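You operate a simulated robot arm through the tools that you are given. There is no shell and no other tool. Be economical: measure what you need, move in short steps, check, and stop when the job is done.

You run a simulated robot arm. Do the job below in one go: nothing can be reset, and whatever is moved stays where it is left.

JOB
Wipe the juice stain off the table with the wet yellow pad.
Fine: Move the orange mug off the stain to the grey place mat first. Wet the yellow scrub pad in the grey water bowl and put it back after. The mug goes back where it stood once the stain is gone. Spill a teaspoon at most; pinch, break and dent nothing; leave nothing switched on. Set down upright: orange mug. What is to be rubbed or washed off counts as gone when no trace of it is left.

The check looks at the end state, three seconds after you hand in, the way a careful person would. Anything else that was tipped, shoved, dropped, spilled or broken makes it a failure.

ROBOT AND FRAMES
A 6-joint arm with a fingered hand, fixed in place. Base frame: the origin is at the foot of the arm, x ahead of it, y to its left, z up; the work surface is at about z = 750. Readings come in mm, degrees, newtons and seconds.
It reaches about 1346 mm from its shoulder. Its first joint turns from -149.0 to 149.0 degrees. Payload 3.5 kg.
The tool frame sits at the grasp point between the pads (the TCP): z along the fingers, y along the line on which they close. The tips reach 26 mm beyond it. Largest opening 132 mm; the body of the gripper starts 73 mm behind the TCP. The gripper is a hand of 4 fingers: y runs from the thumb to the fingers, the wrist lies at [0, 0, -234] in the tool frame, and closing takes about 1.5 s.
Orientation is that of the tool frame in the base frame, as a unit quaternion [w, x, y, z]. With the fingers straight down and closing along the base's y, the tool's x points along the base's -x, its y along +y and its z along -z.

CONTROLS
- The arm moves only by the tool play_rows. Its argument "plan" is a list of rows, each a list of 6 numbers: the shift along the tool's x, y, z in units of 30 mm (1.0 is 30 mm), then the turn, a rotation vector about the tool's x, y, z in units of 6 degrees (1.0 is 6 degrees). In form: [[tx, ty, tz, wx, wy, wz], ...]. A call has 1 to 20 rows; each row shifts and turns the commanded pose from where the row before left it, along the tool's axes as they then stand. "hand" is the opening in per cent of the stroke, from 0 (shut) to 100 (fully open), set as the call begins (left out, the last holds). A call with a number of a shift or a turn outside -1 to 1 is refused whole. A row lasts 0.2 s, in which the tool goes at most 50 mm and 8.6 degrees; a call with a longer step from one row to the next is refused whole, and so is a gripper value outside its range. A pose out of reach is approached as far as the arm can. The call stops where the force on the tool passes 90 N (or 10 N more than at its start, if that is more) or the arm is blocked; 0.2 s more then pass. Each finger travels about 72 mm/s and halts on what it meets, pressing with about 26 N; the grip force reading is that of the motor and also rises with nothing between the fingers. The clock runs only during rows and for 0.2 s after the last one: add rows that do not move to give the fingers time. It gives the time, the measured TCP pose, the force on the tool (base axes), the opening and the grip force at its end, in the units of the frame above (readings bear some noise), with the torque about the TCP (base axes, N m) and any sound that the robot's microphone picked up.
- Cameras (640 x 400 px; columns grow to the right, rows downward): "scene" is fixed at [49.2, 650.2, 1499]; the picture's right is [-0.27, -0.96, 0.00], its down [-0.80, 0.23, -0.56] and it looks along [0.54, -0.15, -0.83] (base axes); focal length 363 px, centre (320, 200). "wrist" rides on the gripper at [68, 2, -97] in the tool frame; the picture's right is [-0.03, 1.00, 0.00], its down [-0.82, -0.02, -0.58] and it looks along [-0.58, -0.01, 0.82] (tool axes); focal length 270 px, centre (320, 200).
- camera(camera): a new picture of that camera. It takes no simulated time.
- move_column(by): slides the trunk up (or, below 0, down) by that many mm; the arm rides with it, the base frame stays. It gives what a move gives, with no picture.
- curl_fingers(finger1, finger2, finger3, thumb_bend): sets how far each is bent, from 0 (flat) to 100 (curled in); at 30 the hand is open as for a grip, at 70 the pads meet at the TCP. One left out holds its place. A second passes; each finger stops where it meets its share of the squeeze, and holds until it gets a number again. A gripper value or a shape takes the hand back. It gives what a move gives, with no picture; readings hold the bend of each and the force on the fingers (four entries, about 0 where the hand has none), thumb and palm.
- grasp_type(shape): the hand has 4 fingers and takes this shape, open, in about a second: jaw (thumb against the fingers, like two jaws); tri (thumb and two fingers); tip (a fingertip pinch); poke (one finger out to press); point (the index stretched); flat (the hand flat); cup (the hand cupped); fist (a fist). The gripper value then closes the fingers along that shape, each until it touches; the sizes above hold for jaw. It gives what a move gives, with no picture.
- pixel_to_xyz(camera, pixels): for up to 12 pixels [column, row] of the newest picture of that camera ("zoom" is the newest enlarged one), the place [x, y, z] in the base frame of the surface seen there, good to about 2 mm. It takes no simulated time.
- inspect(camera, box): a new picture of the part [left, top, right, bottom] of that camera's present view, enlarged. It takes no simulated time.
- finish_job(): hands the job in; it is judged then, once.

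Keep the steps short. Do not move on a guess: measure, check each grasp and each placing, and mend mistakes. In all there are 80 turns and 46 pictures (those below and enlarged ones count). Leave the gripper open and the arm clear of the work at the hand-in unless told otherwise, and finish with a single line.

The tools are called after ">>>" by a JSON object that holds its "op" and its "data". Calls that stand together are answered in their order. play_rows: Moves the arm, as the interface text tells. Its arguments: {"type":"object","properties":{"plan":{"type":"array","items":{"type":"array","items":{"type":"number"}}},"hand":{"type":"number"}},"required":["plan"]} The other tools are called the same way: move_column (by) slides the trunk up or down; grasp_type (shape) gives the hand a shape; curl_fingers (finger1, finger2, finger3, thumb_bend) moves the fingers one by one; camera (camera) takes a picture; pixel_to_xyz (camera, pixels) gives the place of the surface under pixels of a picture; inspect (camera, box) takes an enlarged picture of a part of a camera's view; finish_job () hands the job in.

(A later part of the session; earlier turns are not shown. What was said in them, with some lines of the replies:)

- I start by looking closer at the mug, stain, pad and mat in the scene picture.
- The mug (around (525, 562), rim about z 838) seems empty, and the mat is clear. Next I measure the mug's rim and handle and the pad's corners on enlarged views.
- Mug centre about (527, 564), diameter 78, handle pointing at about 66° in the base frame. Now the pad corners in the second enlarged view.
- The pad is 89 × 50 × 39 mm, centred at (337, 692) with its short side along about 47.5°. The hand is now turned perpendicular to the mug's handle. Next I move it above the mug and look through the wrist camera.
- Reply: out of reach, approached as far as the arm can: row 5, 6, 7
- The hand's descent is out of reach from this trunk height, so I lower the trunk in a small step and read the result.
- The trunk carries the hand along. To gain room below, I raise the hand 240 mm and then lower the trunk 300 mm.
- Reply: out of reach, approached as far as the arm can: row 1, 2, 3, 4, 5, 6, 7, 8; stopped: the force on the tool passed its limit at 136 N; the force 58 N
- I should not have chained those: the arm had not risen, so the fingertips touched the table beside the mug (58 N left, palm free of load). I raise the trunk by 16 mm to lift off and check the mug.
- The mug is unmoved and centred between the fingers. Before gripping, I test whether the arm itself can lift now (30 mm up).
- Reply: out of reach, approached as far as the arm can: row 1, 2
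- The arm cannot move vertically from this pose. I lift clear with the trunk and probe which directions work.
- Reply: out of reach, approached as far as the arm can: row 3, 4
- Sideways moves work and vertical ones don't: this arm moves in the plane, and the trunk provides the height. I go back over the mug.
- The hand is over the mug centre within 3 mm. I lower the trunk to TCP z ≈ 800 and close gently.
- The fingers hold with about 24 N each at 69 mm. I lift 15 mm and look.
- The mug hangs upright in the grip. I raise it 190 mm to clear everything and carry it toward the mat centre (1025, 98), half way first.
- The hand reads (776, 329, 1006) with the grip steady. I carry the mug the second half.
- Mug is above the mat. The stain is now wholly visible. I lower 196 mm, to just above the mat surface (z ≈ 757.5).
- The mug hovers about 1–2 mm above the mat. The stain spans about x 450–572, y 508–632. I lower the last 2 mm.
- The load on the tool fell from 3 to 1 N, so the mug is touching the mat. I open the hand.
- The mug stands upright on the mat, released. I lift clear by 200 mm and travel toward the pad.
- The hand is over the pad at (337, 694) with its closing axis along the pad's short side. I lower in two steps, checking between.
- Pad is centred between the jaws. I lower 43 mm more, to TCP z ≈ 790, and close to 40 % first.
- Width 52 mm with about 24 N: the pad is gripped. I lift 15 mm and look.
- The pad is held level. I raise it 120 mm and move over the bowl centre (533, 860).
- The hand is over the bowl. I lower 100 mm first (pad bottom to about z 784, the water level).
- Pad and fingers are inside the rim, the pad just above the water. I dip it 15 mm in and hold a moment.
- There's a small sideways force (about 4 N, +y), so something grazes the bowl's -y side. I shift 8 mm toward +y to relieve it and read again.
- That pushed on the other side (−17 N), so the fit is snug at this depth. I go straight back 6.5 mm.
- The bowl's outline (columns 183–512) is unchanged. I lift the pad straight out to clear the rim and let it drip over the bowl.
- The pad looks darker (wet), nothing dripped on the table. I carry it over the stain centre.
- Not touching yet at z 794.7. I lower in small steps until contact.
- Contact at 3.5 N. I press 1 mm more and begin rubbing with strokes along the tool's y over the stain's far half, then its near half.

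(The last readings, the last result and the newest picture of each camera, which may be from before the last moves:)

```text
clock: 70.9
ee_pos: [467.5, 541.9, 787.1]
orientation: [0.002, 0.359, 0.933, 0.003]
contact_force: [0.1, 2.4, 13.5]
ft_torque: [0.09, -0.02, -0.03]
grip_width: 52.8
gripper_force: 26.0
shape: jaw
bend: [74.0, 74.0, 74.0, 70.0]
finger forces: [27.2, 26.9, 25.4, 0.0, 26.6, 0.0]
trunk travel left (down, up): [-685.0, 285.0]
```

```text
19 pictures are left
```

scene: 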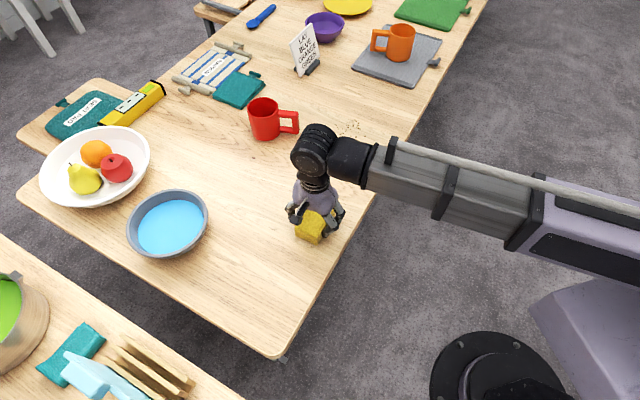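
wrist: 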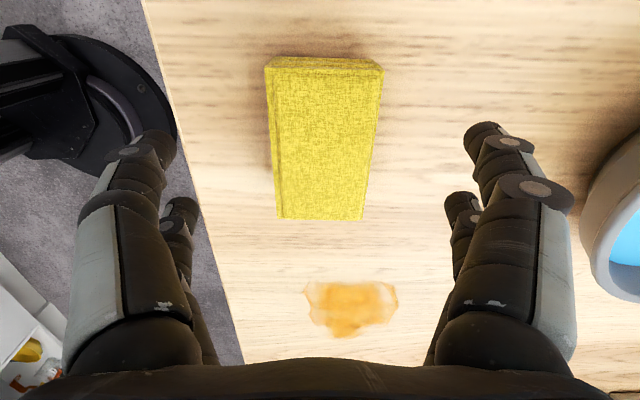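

Steady 13.5 N, pad still firmly held. I continue with more overlapping strokes.

>>> {"op": "play_rows", "data": {"plan": [[0, 0.92, 0, 0, 0, 0], [0, 0.92, 0, 0, 0, 0], [0, 0.92, 0, 0, 0, 0], [0, 0.92, 0, 0, 0, 0], [-0.83, 0, 0, 0, 0, 0], [0, -0.92, 0, 0, 0, 0], [0, -0.92, 0, 0, 0, 0], [0, -0.92, 0, 0, 0, 0], [0, -0.92, 0, 0, 0, 0], [-0.83, 0, 0, 0, 0, 0], [0, 0.92, 0, 0, 0, 0], [0, 0.92, 0, 0, 0, 0], [0, 0.92, 0, 0, 0, 0], [0, 0.92, 0, 0, 0, 0], [0, -0.92, 0, 0, 0, 0], [0, -0.92, 0, 0, 0, 0], [0, -0.92, 0, 0, 0, 0], [0, -0.92, 0, 0, 0, 0], [0, 0, 0, 0, 0, 0]]}}

>>> {"op": "inspect", "data": {"camera": "scene", "box": [240, 170, 360, 245]}}

```text
clock: 74.9
ee_pos: [504.7, 509.2, 785.9]
orientation: [0.002, 0.358, 0.934, 0.003]
contact_force: [0.3, 0.2, 11.9]
ft_torque: [0.04, 0.02, 0.0]
grip_width: 52.7
gripper_force: 26.2
shape: jaw
bend: [74.0, 74.0, 74.0, 70.0]
finger forces: [26.8, 26.8, 25.7, 0.0, 26.9, 0.0]
trunk travel left (down, up): [-685.0, 285.0]
```

```text
5.33 times, centred on (300, 208) of scene
```

zoom: 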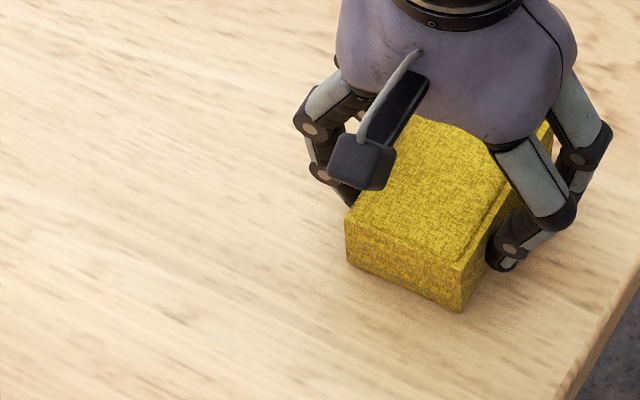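

What's visible of the stain area is clean. I lift the pad 100 mm, move above the pad's old place, and inspect the whole spot.

>>> {"op": "move_column", "data": {"by": 100}}

>>> {"op": "play_rows", "data": {"plan": [[0.915, 0.089, 0, 0, 0, 0], [0.915, 0.089, 0, 0, 0, 0], [0.915, 0.089, 0, 0, 0, 0], [0.915, 0.089, 0, 0, 0, 0], [0.915, 0.089, 0, 0, 0, 0], [0.915, 0.089, 0, 0, 0, 0], [0.915, 0.089, 0, 0, 0, 0], [0.915, 0.089, 0, 0, 0, 0], [0.915, 0.089, 0, 0, 0, 0], [0, 0, 0, 0, 0, 0]]}}

>>> {"op": "camera", "data": {"camera": "scene"}}

>>> {"op": "camera", "data": {"camera": "wrist"}}

```text
clock: 76.3
ee_pos: [504.3, 509.9, 885.8]
orientation: [0.001, 0.358, 0.934, 0.003]
contact_force: [-0.2, 0.5, -0.9]
ft_torque: [0.01, 0.04, 0.0]
grip_width: 53.1
gripper_force: 26.4
shape: jaw
bend: [73.0, 74.0, 74.0, 70.0]
finger forces: [26.3, 26.3, 26.0, 0.0, 26.7, 0.1]
trunk travel left (down, up): [-785.0, 185.0]
```

```text
clock: 78.5
ee_pos: [338.2, 693.9, 886.6]
orientation: [0.001, 0.358, 0.934, 0.003]
contact_force: [-0.3, 0.9, 0.0]
ft_torque: [0.01, 0.0, 0.01]
grip_width: 52.9
gripper_force: 26.8
shape: jaw
bend: [73.0, 74.0, 74.0, 70.0]
finger forces: [26.2, 26.2, 25.9, 0.0, 26.7, 0.1]
trunk travel left (down, up): [-785.0, 185.0]
```

```text
17 pictures are left
```

scene: 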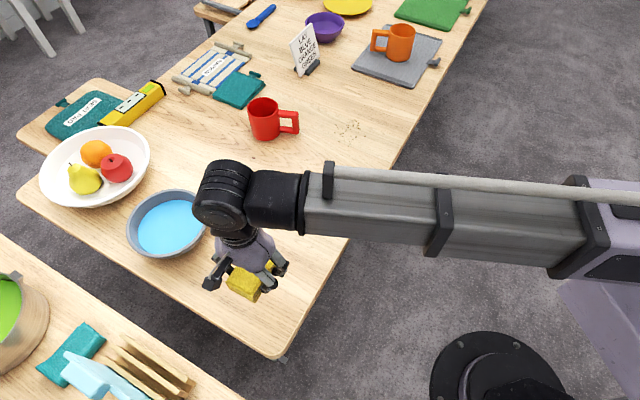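

```text
16 pictures are left
```

wrist: 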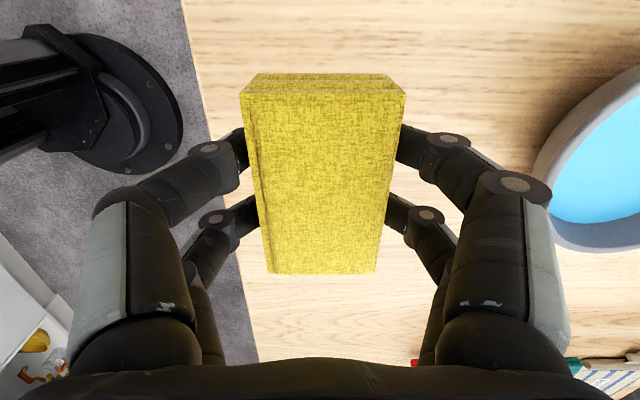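

The forearm hides the spot in the scene view; in the wrist view the old stain area lies just below the pad. I enlarge that.

>>> {"op": "inspect", "data": {"camera": "wrist", "box": [240, 260, 420, 372]}}

>>> {"op": "pixel_to_xyz", "data": {"camera": "wrist", "pixels": [[270, 300], [340, 300], [400, 300], [340, 280], [340, 350], [270, 350], [400, 350]]}}

```text
3.56 times, centred on (330, 316) of wrist
```

zoom: 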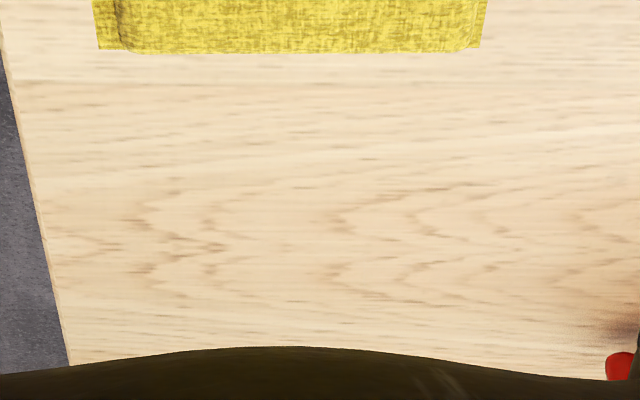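

```text
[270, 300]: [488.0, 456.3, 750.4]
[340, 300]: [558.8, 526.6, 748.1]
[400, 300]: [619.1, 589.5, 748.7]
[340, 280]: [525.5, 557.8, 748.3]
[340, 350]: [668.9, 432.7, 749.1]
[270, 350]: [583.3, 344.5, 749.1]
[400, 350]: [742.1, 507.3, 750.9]
```

The far part is clean; the near part is still hidden. I raise the trunk 140 mm so the forearm clears the scene camera's view of it.

>>> {"op": "move_column", "data": {"by": 140}}

>>> {"op": "inspect", "data": {"camera": "scene", "box": [240, 150, 370, 250]}}

```text
clock: 80.1
ee_pos: [337.7, 693.9, 1026.8]
orientation: [0.003, 0.358, 0.934, 0.003]
contact_force: [0.0, -0.2, -0.4]
ft_torque: [0.01, -0.04, -0.02]
grip_width: 53.1
gripper_force: 25.9
shape: jaw
bend: [73.0, 74.0, 74.0, 70.0]
finger forces: [26.2, 26.2, 25.7, 0.1, 26.6, 0.0]
trunk travel left (down, up): [-925.0, 45.0]
```

```text
4.00 times, centred on (305, 200) of scene
```

zoom: 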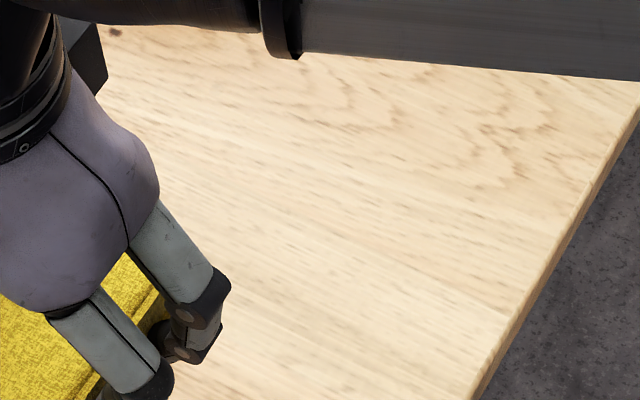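

The whole stain area is clean. Now I put the pad back: the hand is at (338, 694), the grasp place; lower nearly to the table.

>>> {"op": "move_column", "data": {"by": -236}}

>>> {"op": "move_column", "data": {"by": -2}}

```text
clock: 82.6
ee_pos: [336.8, 693.4, 791.2]
orientation: [0.002, 0.358, 0.934, 0.003]
contact_force: [0.0, -0.1, -0.9]
ft_torque: [-0.01, 0.0, -0.02]
grip_width: 53.0
gripper_force: 25.9
shape: jaw
bend: [73.0, 74.0, 74.0, 70.0]
finger forces: [26.2, 26.2, 25.8, 0.0, 26.5, 0.1]
trunk travel left (down, up): [-689.0, 281.0]
```

```text
clock: 83.1
ee_pos: [338.0, 694.8, 789.2]
orientation: [0.001, 0.358, 0.934, 0.003]
contact_force: [0.3, -1.1, -1.1]
ft_torque: [-0.01, 0.0, 0.02]
grip_width: 52.7
gripper_force: 25.9
shape: jaw
bend: [73.0, 74.0, 74.0, 70.0]
finger forces: [26.2, 26.2, 25.8, 0.0, 26.6, 0.1]
trunk travel left (down, up): [-687.0, 283.0]
```

One more millimetre to touch, then I open.

>>> {"op": "move_column", "data": {"by": -1}}

>>> {"op": "play_rows", "data": {"plan": [[0, 0, 0, 0, 0, 0], [0, 0, 0, 0, 0, 0], [0, 0, 0, 0, 0, 0], [0, 0, 0, 0, 0, 0], [0, 0, 0, 0, 0, 0], [0, 0, 0, 0, 0, 0], [0, 0, 0, 0, 0, 0]], "hand": 100}}

>>> {"op": "move_column", "data": {"by": 220}}

>>> {"op": "inspect", "data": {"camera": "scene", "box": [180, 240, 340, 340]}}

```text
clock: 83.6
ee_pos: [337.8, 693.9, 787.6]
orientation: [0.003, 0.358, 0.934, 0.003]
contact_force: [0.3, -0.8, -0.2]
ft_torque: [0.01, 0.0, -0.02]
grip_width: 52.7
gripper_force: 26.2
shape: jaw
bend: [74.0, 74.0, 74.0, 70.0]
finger forces: [26.2, 26.2, 25.8, 0.0, 26.7, 0.0]
trunk travel left (down, up): [-686.0, 284.0]
```

```text
clock: 85.2
ee_pos: [336.7, 694.2, 787.3]
orientation: [0.002, 0.358, 0.934, 0.003]
contact_force: [0.6, 0.7, -0.6]
ft_torque: [0.0, 0.03, 0.0]
grip_width: 131.9
gripper_force: 0.1
shape: jaw
bend: [30.0, 30.0, 30.0, 30.0]
finger forces: [0.0, 0.0, 0.0, 0.0, 0.0, 0.0]
trunk travel left (down, up): [-686.0, 284.0]
```

```text
clock: 87.6
ee_pos: [338.4, 693.2, 1006.9]
orientation: [0.001, 0.359, 0.933, 0.003]
contact_force: [-0.3, 0.1, 0.3]
ft_torque: [0.0, 0.03, -0.03]
grip_width: 131.8
gripper_force: 0.1
shape: jaw
bend: [30.0, 30.0, 30.0, 30.0]
finger forces: [0.0, 0.0, 0.1, 0.0, 0.1, 0.0]
trunk travel left (down, up): [-906.0, 64.0]
```

```text
4.00 times, centred on (260, 290) of scene
```

zoom: 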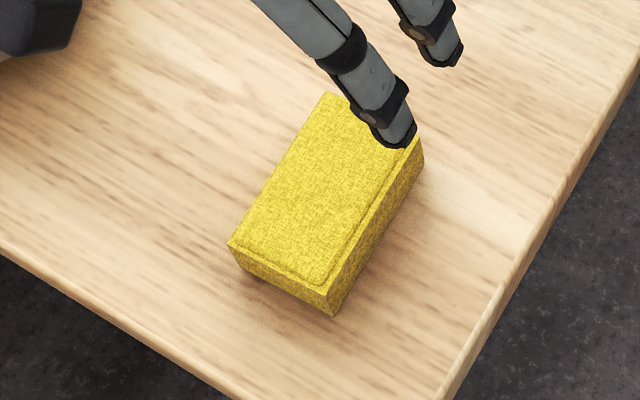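

The pad lies in its old place. I turn the hand back by 108° and go to the mug on the mat.

>>> {"op": "play_rows", "data": {"plan": [[0, 0, 0, 0, 0, -1], [0, 0, 0, 0, 0, -1], [0, 0, 0, 0, 0, -1], [0, 0, 0, 0, 0, -1], [0, 0, 0, 0, 0, -1], [0, 0, 0, 0, 0, -1], [0, 0, 0, 0, 0, -1], [0, 0, 0, 0, 0, -1], [0, 0, 0, 0, 0, -1], [0, 0, 0, 0, 0, -1], [0, 0, 0, 0, 0, -1], [0, 0, 0, 0, 0, -1], [0, 0, 0, 0, 0, -1], [0, 0, 0, 0, 0, -1], [0, 0, 0, 0, 0, -1], [0, 0, 0, 0, 0, -1], [0, 0, 0, 0, 0, -1], [0, 0, 0, 0, 0, -1], [0, 0, 0, 0, 0, 0]]}}

>>> {"op": "play_rows", "data": {"plan": [[0.294, -0.966, 0, 0, 0, 0], [0.294, -0.966, 0, 0, 0, 0], [0.294, -0.966, 0, 0, 0, 0], [0.294, -0.966, 0, 0, 0, 0], [0.294, -0.966, 0, 0, 0, 0], [0.294, -0.966, 0, 0, 0, 0], [0.294, -0.966, 0, 0, 0, 0], [0.294, -0.966, 0, 0, 0, 0], [0.294, -0.966, 0, 0, 0, 0], [0.294, -0.966, 0, 0, 0, 0], [0.294, -0.966, 0, 0, 0, 0], [0.294, -0.966, 0, 0, 0, 0], [0.294, -0.966, 0, 0, 0, 0], [0.294, -0.966, 0, 0, 0, 0], [0.294, -0.966, 0, 0, 0, 0], [0, 0, 0, 0, 0, 0]]}}

>>> {"op": "play_rows", "data": {"plan": [[0.294, -0.966, 0, 0, 0, 0], [0.294, -0.966, 0, 0, 0, 0], [0.294, -0.966, 0, 0, 0, 0], [0.294, -0.966, 0, 0, 0, 0], [0.294, -0.966, 0, 0, 0, 0], [0.294, -0.966, 0, 0, 0, 0], [0.294, -0.966, 0, 0, 0, 0], [0.294, -0.966, 0, 0, 0, 0], [0.294, -0.966, 0, 0, 0, 0], [0.294, -0.966, 0, 0, 0, 0], [0.294, -0.966, 0, 0, 0, 0], [0.294, -0.966, 0, 0, 0, 0], [0.294, -0.966, 0, 0, 0, 0], [0.294, -0.966, 0, 0, 0, 0], [0.294, -0.966, 0, 0, 0, 0], [0, 0, 0, 0, 0, 0]]}}

```text
clock: 91.6
ee_pos: [338.0, 693.9, 1007.2]
orientation: [0.004, -0.545, 0.839, 0.001]
contact_force: [0.0, 0.5, 0.0]
ft_torque: [0.01, -0.02, -0.01]
grip_width: 131.8
gripper_force: 0.0
shape: jaw
bend: [30.0, 30.0, 30.0, 30.0]
finger forces: [0.0, 0.0, 0.1, 0.0, 0.0, 0.0]
trunk travel left (down, up): [-906.0, 64.0]
```

```text
clock: 95.0
ee_pos: [678.8, 396.0, 1007.4]
orientation: [0.003, -0.544, 0.839, 0.001]
contact_force: [-0.7, -0.2, 0.3]
ft_torque: [-0.02, 0.02, 0.01]
grip_width: 131.6
gripper_force: 0.0
shape: jaw
bend: [30.0, 30.0, 30.0, 30.0]
finger forces: [0.1, 0.0, 0.0, 0.1, 0.0, 0.0]
trunk travel left (down, up): [-906.0, 64.0]
```

```text
clock: 98.4
ee_pos: [1025.2, 97.5, 1008.2]
orientation: [0.004, -0.545, 0.839, 0.0]
contact_force: [-0.2, -0.6, -1.0]
ft_torque: [0.03, -0.02, 0.0]
grip_width: 132.0
gripper_force: 0.0
shape: jaw
bend: [30.0, 30.0, 30.0, 30.0]
finger forces: [0.0, 0.0, 0.1, 0.0, 0.0, 0.0]
trunk travel left (down, up): [-906.0, 64.0]
```

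The hand is back exactly above the mug's set-down pose (1025, 97). I lower 200 mm and close as before.

>>> {"op": "move_column", "data": {"by": -199}}

>>> {"op": "play_rows", "data": {"plan": [[0, 0, 0, 0, 0, 0], [0, 0, 0, 0, 0, 0], [0, 0, 0, 0, 0, 0], [0, 0, 0, 0, 0, 0], [0, 0, 0, 0, 0, 0], [0, 0, 0, 0, 0, 0]], "hand": 56}}

>>> {"op": "move_column", "data": {"by": 15}}

>>> {"op": "inspect", "data": {"camera": "scene", "box": [320, 0, 480, 100]}}

```text
clock: 100.5
ee_pos: [1024.4, 98.5, 809.7]
orientation: [0.003, -0.545, 0.839, 0.0]
contact_force: [0.4, -0.4, -0.4]
ft_torque: [0.01, 0.02, -0.01]
grip_width: 131.8
gripper_force: 0.2
shape: jaw
bend: [30.0, 30.0, 30.0, 30.0]
finger forces: [0.0, 0.1, 0.0, 0.0, 0.1, 0.0]
trunk travel left (down, up): [-707.0, 263.0]
```

```text
clock: 101.9
ee_pos: [1025.0, 99.0, 808.0]
orientation: [0.005, -0.544, 0.839, 0.0]
contact_force: [-1.0, -0.6, -1.2]
ft_torque: [-0.04, 0.01, -0.02]
grip_width: 68.8
gripper_force: 25.9
shape: jaw
bend: [73.0, 72.0, 72.0, 70.0]
finger forces: [23.1, 24.4, 24.0, 0.0, 21.7, 0.1]
trunk travel left (down, up): [-707.0, 263.0]
```

```text
clock: 102.6
ee_pos: [1025.9, 99.0, 823.7]
orientation: [0.004, -0.545, 0.839, 0.0]
contact_force: [0.0, 0.0, -2.8]
ft_torque: [-0.04, 0.0, -0.01]
grip_width: 68.9
gripper_force: 26.4
shape: jaw
bend: [73.0, 72.0, 72.0, 70.0]
finger forces: [23.2, 24.6, 24.1, 0.0, 21.5, 0.0]
trunk travel left (down, up): [-722.0, 248.0]
```

```text
4.00 times, centred on (400, 50) of scene
```

zoom: 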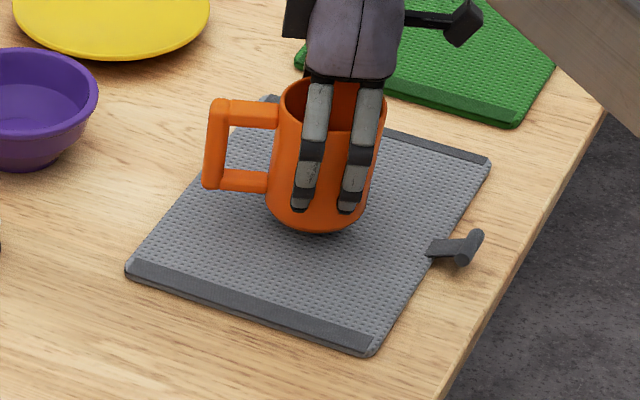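

The mug is lifted upright with the same grip as before. I raise it and carry it back along the same line.

>>> {"op": "move_column", "data": {"by": 181}}

>>> {"op": "play_rows", "data": {"plan": [[-0.308, 0.893, 0, 0, 0, 0], [-0.308, 0.893, 0, 0, 0, 0], [-0.308, 0.893, 0, 0, 0, 0], [-0.308, 0.893, 0, 0, 0, 0], [-0.308, 0.893, 0, 0, 0, 0], [-0.308, 0.893, 0, 0, 0, 0], [-0.308, 0.893, 0, 0, 0, 0], [-0.308, 0.893, 0, 0, 0, 0], [-0.308, 0.893, 0, 0, 0, 0], [-0.308, 0.893, 0, 0, 0, 0], [-0.308, 0.893, 0, 0, 0, 0], [-0.308, 0.893, 0, 0, 0, 0], [0, 0, 0, 0, 0, 0]]}}

>>> {"op": "play_rows", "data": {"plan": [[-0.308, 0.893, 0, 0, 0, 0], [-0.308, 0.893, 0, 0, 0, 0], [-0.308, 0.893, 0, 0, 0, 0], [-0.308, 0.893, 0, 0, 0, 0], [-0.308, 0.893, 0, 0, 0, 0], [-0.308, 0.893, 0, 0, 0, 0], [-0.308, 0.893, 0, 0, 0, 0], [-0.308, 0.893, 0, 0, 0, 0], [-0.308, 0.893, 0, 0, 0, 0], [-0.308, 0.893, 0, 0, 0, 0], [-0.308, 0.893, 0, 0, 0, 0], [-0.308, 0.893, 0, 0, 0, 0], [0, 0, 0, 0, 0, 0]]}}

```text
clock: 104.6
ee_pos: [1023.9, 97.9, 1005.4]
orientation: [0.004, -0.545, 0.838, 0.0]
contact_force: [0.2, 0.0, -2.8]
ft_torque: [-0.02, 0.05, 0.02]
grip_width: 68.7
gripper_force: 25.9
shape: jaw
bend: [73.0, 72.0, 72.0, 70.0]
finger forces: [23.0, 24.6, 24.1, 0.1, 21.6, 0.0]
trunk travel left (down, up): [-903.0, 67.0]
```

```text
clock: 107.4
ee_pos: [776.0, 329.6, 1005.4]
orientation: [0.005, -0.545, 0.838, 0.001]
contact_force: [-0.6, 0.2, -2.9]
ft_torque: [-0.03, 0.03, 0.01]
grip_width: 68.3
gripper_force: 26.3
shape: jaw
bend: [73.0, 72.0, 72.0, 70.0]
finger forces: [23.2, 24.9, 24.5, 0.0, 22.2, 0.0]
trunk travel left (down, up): [-903.0, 67.0]
```

```text
clock: 110.2
ee_pos: [529.2, 563.1, 1004.1]
orientation: [0.003, -0.545, 0.839, 0.0]
contact_force: [0.0, 0.4, -2.8]
ft_torque: [-0.04, 0.02, -0.01]
grip_width: 68.5
gripper_force: 25.7
shape: jaw
bend: [73.0, 72.0, 72.0, 70.0]
finger forces: [23.4, 25.1, 24.8, 0.1, 22.6, 0.1]
trunk travel left (down, up): [-903.0, 67.0]
```

Above the mug's old spot, about 1.5 mm off in x, which I trim. Then I lower to just above the table.

>>> {"op": "play_rows", "data": {"plan": [[0.02, 0.045, 0, 0, 0, 0], [0, 0, 0, 0, 0, 0]]}}

>>> {"op": "move_column", "data": {"by": -202}}

>>> {"op": "move_column", "data": {"by": -2}}

```text
clock: 110.8
ee_pos: [526.8, 563.1, 1004.2]
orientation: [0.003, -0.545, 0.839, 0.001]
contact_force: [-0.6, -0.1, -3.1]
ft_torque: [-0.02, 0.01, -0.01]
grip_width: 68.5
gripper_force: 27.3
shape: jaw
bend: [73.0, 72.0, 72.0, 70.0]
finger forces: [23.5, 25.1, 25.0, 0.1, 22.6, 0.1]
trunk travel left (down, up): [-903.0, 67.0]
```

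```text
clock: 113.0
ee_pos: [526.1, 561.2, 802.2]
orientation: [0.004, -0.545, 0.839, 0.0]
contact_force: [-0.5, -0.4, -3.5]
ft_torque: [-0.04, 0.04, -0.05]
grip_width: 68.3
gripper_force: 26.6
shape: jaw
bend: [73.0, 72.0, 72.0, 70.0]
finger forces: [23.3, 25.1, 24.9, 0.0, 22.6, 0.0]
trunk travel left (down, up): [-701.0, 269.0]
```

```text
clock: 113.5
ee_pos: [527.4, 562.3, 801.6]
orientation: [0.004, -0.544, 0.839, 0.0]
contact_force: [0.6, 0.0, -2.0]
ft_torque: [0.0, 0.01, 0.0]
grip_width: 68.5
gripper_force: 26.1
shape: jaw
bend: [73.0, 72.0, 72.0, 70.0]
finger forces: [23.5, 25.0, 24.9, 0.0, 22.6, 0.0]
trunk travel left (down, up): [-699.0, 271.0]
```

Load is just beginning to drop; 1 mm more to set it on the table.

>>> {"op": "move_column", "data": {"by": -1}}

```text
clock: 114.0
ee_pos: [526.6, 562.0, 801.0]
orientation: [0.004, -0.544, 0.839, 0.001]
contact_force: [1.3, 1.2, 6.9]
ft_torque: [0.04, -0.06, 0.02]
grip_width: 68.2
gripper_force: 26.1
shape: jaw
bend: [73.0, 72.0, 72.0, 70.0]
finger forces: [23.6, 25.7, 25.5, 0.0, 23.0, 0.0]
trunk travel left (down, up): [-698.0, 272.0]
```

Contact (6.9 N upward): the mug stands on the table. I open, then rise clear and check.

>>> {"op": "play_rows", "data": {"plan": [[0, 0, 0, 0, 0, 0], [0, 0, 0, 0, 0, 0], [0, 0, 0, 0, 0, 0], [0, 0, 0, 0, 0, 0], [0, 0, 0, 0, 0, 0], [0, 0, 0, 0, 0, 0], [0, 0, 0, 0, 0, 0]], "hand": 100}}

>>> {"op": "move_column", "data": {"by": 230}}

>>> {"op": "play_rows", "data": {"plan": [[0.3, -0.9, 0, 0, 0, 0], [0.3, -0.9, 0, 0, 0, 0], [0.3, -0.9, 0, 0, 0, 0], [0.3, -0.9, 0, 0, 0, 0], [0.3, -0.9, 0, 0, 0, 0], [0.3, -0.9, 0, 0, 0, 0], [0.3, -0.9, 0, 0, 0, 0], [0.3, -0.9, 0, 0, 0, 0], [0.3, -0.9, 0, 0, 0, 0], [0, 0, 0, 0, 0, 0]]}}

>>> {"op": "camera", "data": {"camera": "scene"}}

>>> {"op": "inspect", "data": {"camera": "scene", "box": [220, 150, 380, 250]}}

```text
clock: 115.6
ee_pos: [526.5, 562.4, 799.5]
orientation: [0.003, -0.544, 0.839, 0.001]
contact_force: [0.7, -0.7, -0.5]
ft_torque: [0.01, -0.02, 0.01]
grip_width: 131.9
gripper_force: 0.2
shape: jaw
bend: [30.0, 30.0, 30.0, 30.0]
finger forces: [0.1, 0.0, 0.0, 0.0, 0.1, 0.0]
trunk travel left (down, up): [-698.0, 272.0]
```

```text
clock: 118.0
ee_pos: [526.2, 563.3, 1028.7]
orientation: [0.004, -0.544, 0.839, 0.0]
contact_force: [0.4, 0.3, 0.0]
ft_torque: [0.0, -0.04, -0.03]
grip_width: 132.1
gripper_force: 0.0
shape: jaw
bend: [30.0, 30.0, 30.0, 30.0]
finger forces: [0.0, 0.0, 0.1, 0.0, 0.0, 0.1]
trunk travel left (down, up): [-928.0, 42.0]
```

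```text
clock: 120.2
ee_pos: [716.0, 387.9, 1030.5]
orientation: [0.004, -0.545, 0.839, 0.0]
contact_force: [-0.3, 0.5, -0.3]
ft_torque: [0.01, -0.02, 0.02]
grip_width: 131.7
gripper_force: 0.1
shape: jaw
bend: [30.0, 30.0, 30.0, 30.0]
finger forces: [0.0, 0.0, 0.0, 0.0, 0.0, 0.1]
trunk travel left (down, up): [-928.0, 42.0]
```

```text
11 pictures are left
```

scene: 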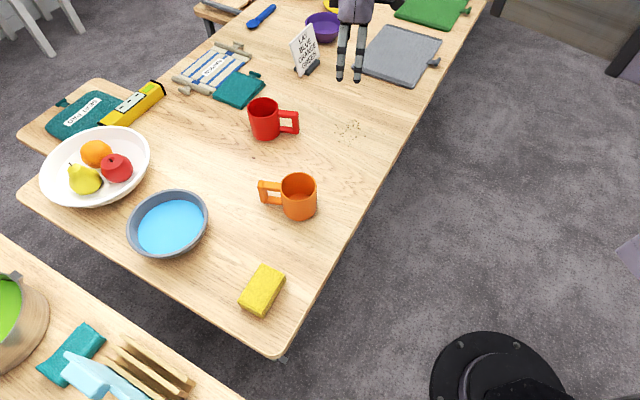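

```text
4.00 times, centred on (300, 200) of scene
```

zoom: 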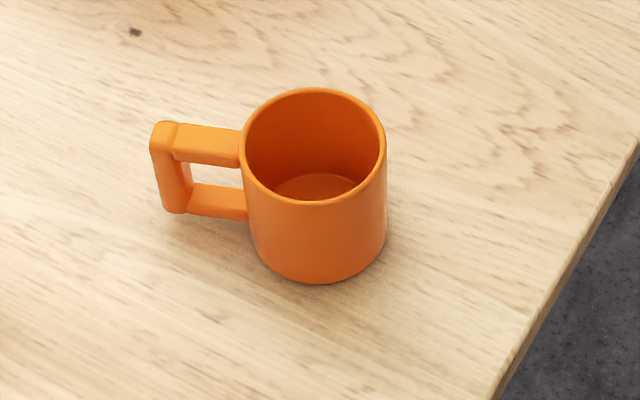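

The mug stands upright on its old spot, the stain is gone, the pad and bowl are in place, and the hand is open and clear. I hand in.

>>> {"op": "finish_job", "data": {}}

```text
The job is handed in.
```

The juice stain is wiped off with no trace showing in the final pictures, the orange mug is back upright where it stood, and the wet yellow pad is back in its place; early on, the open fingertips pressed on the table (136 N at the stop), with no visible damage.
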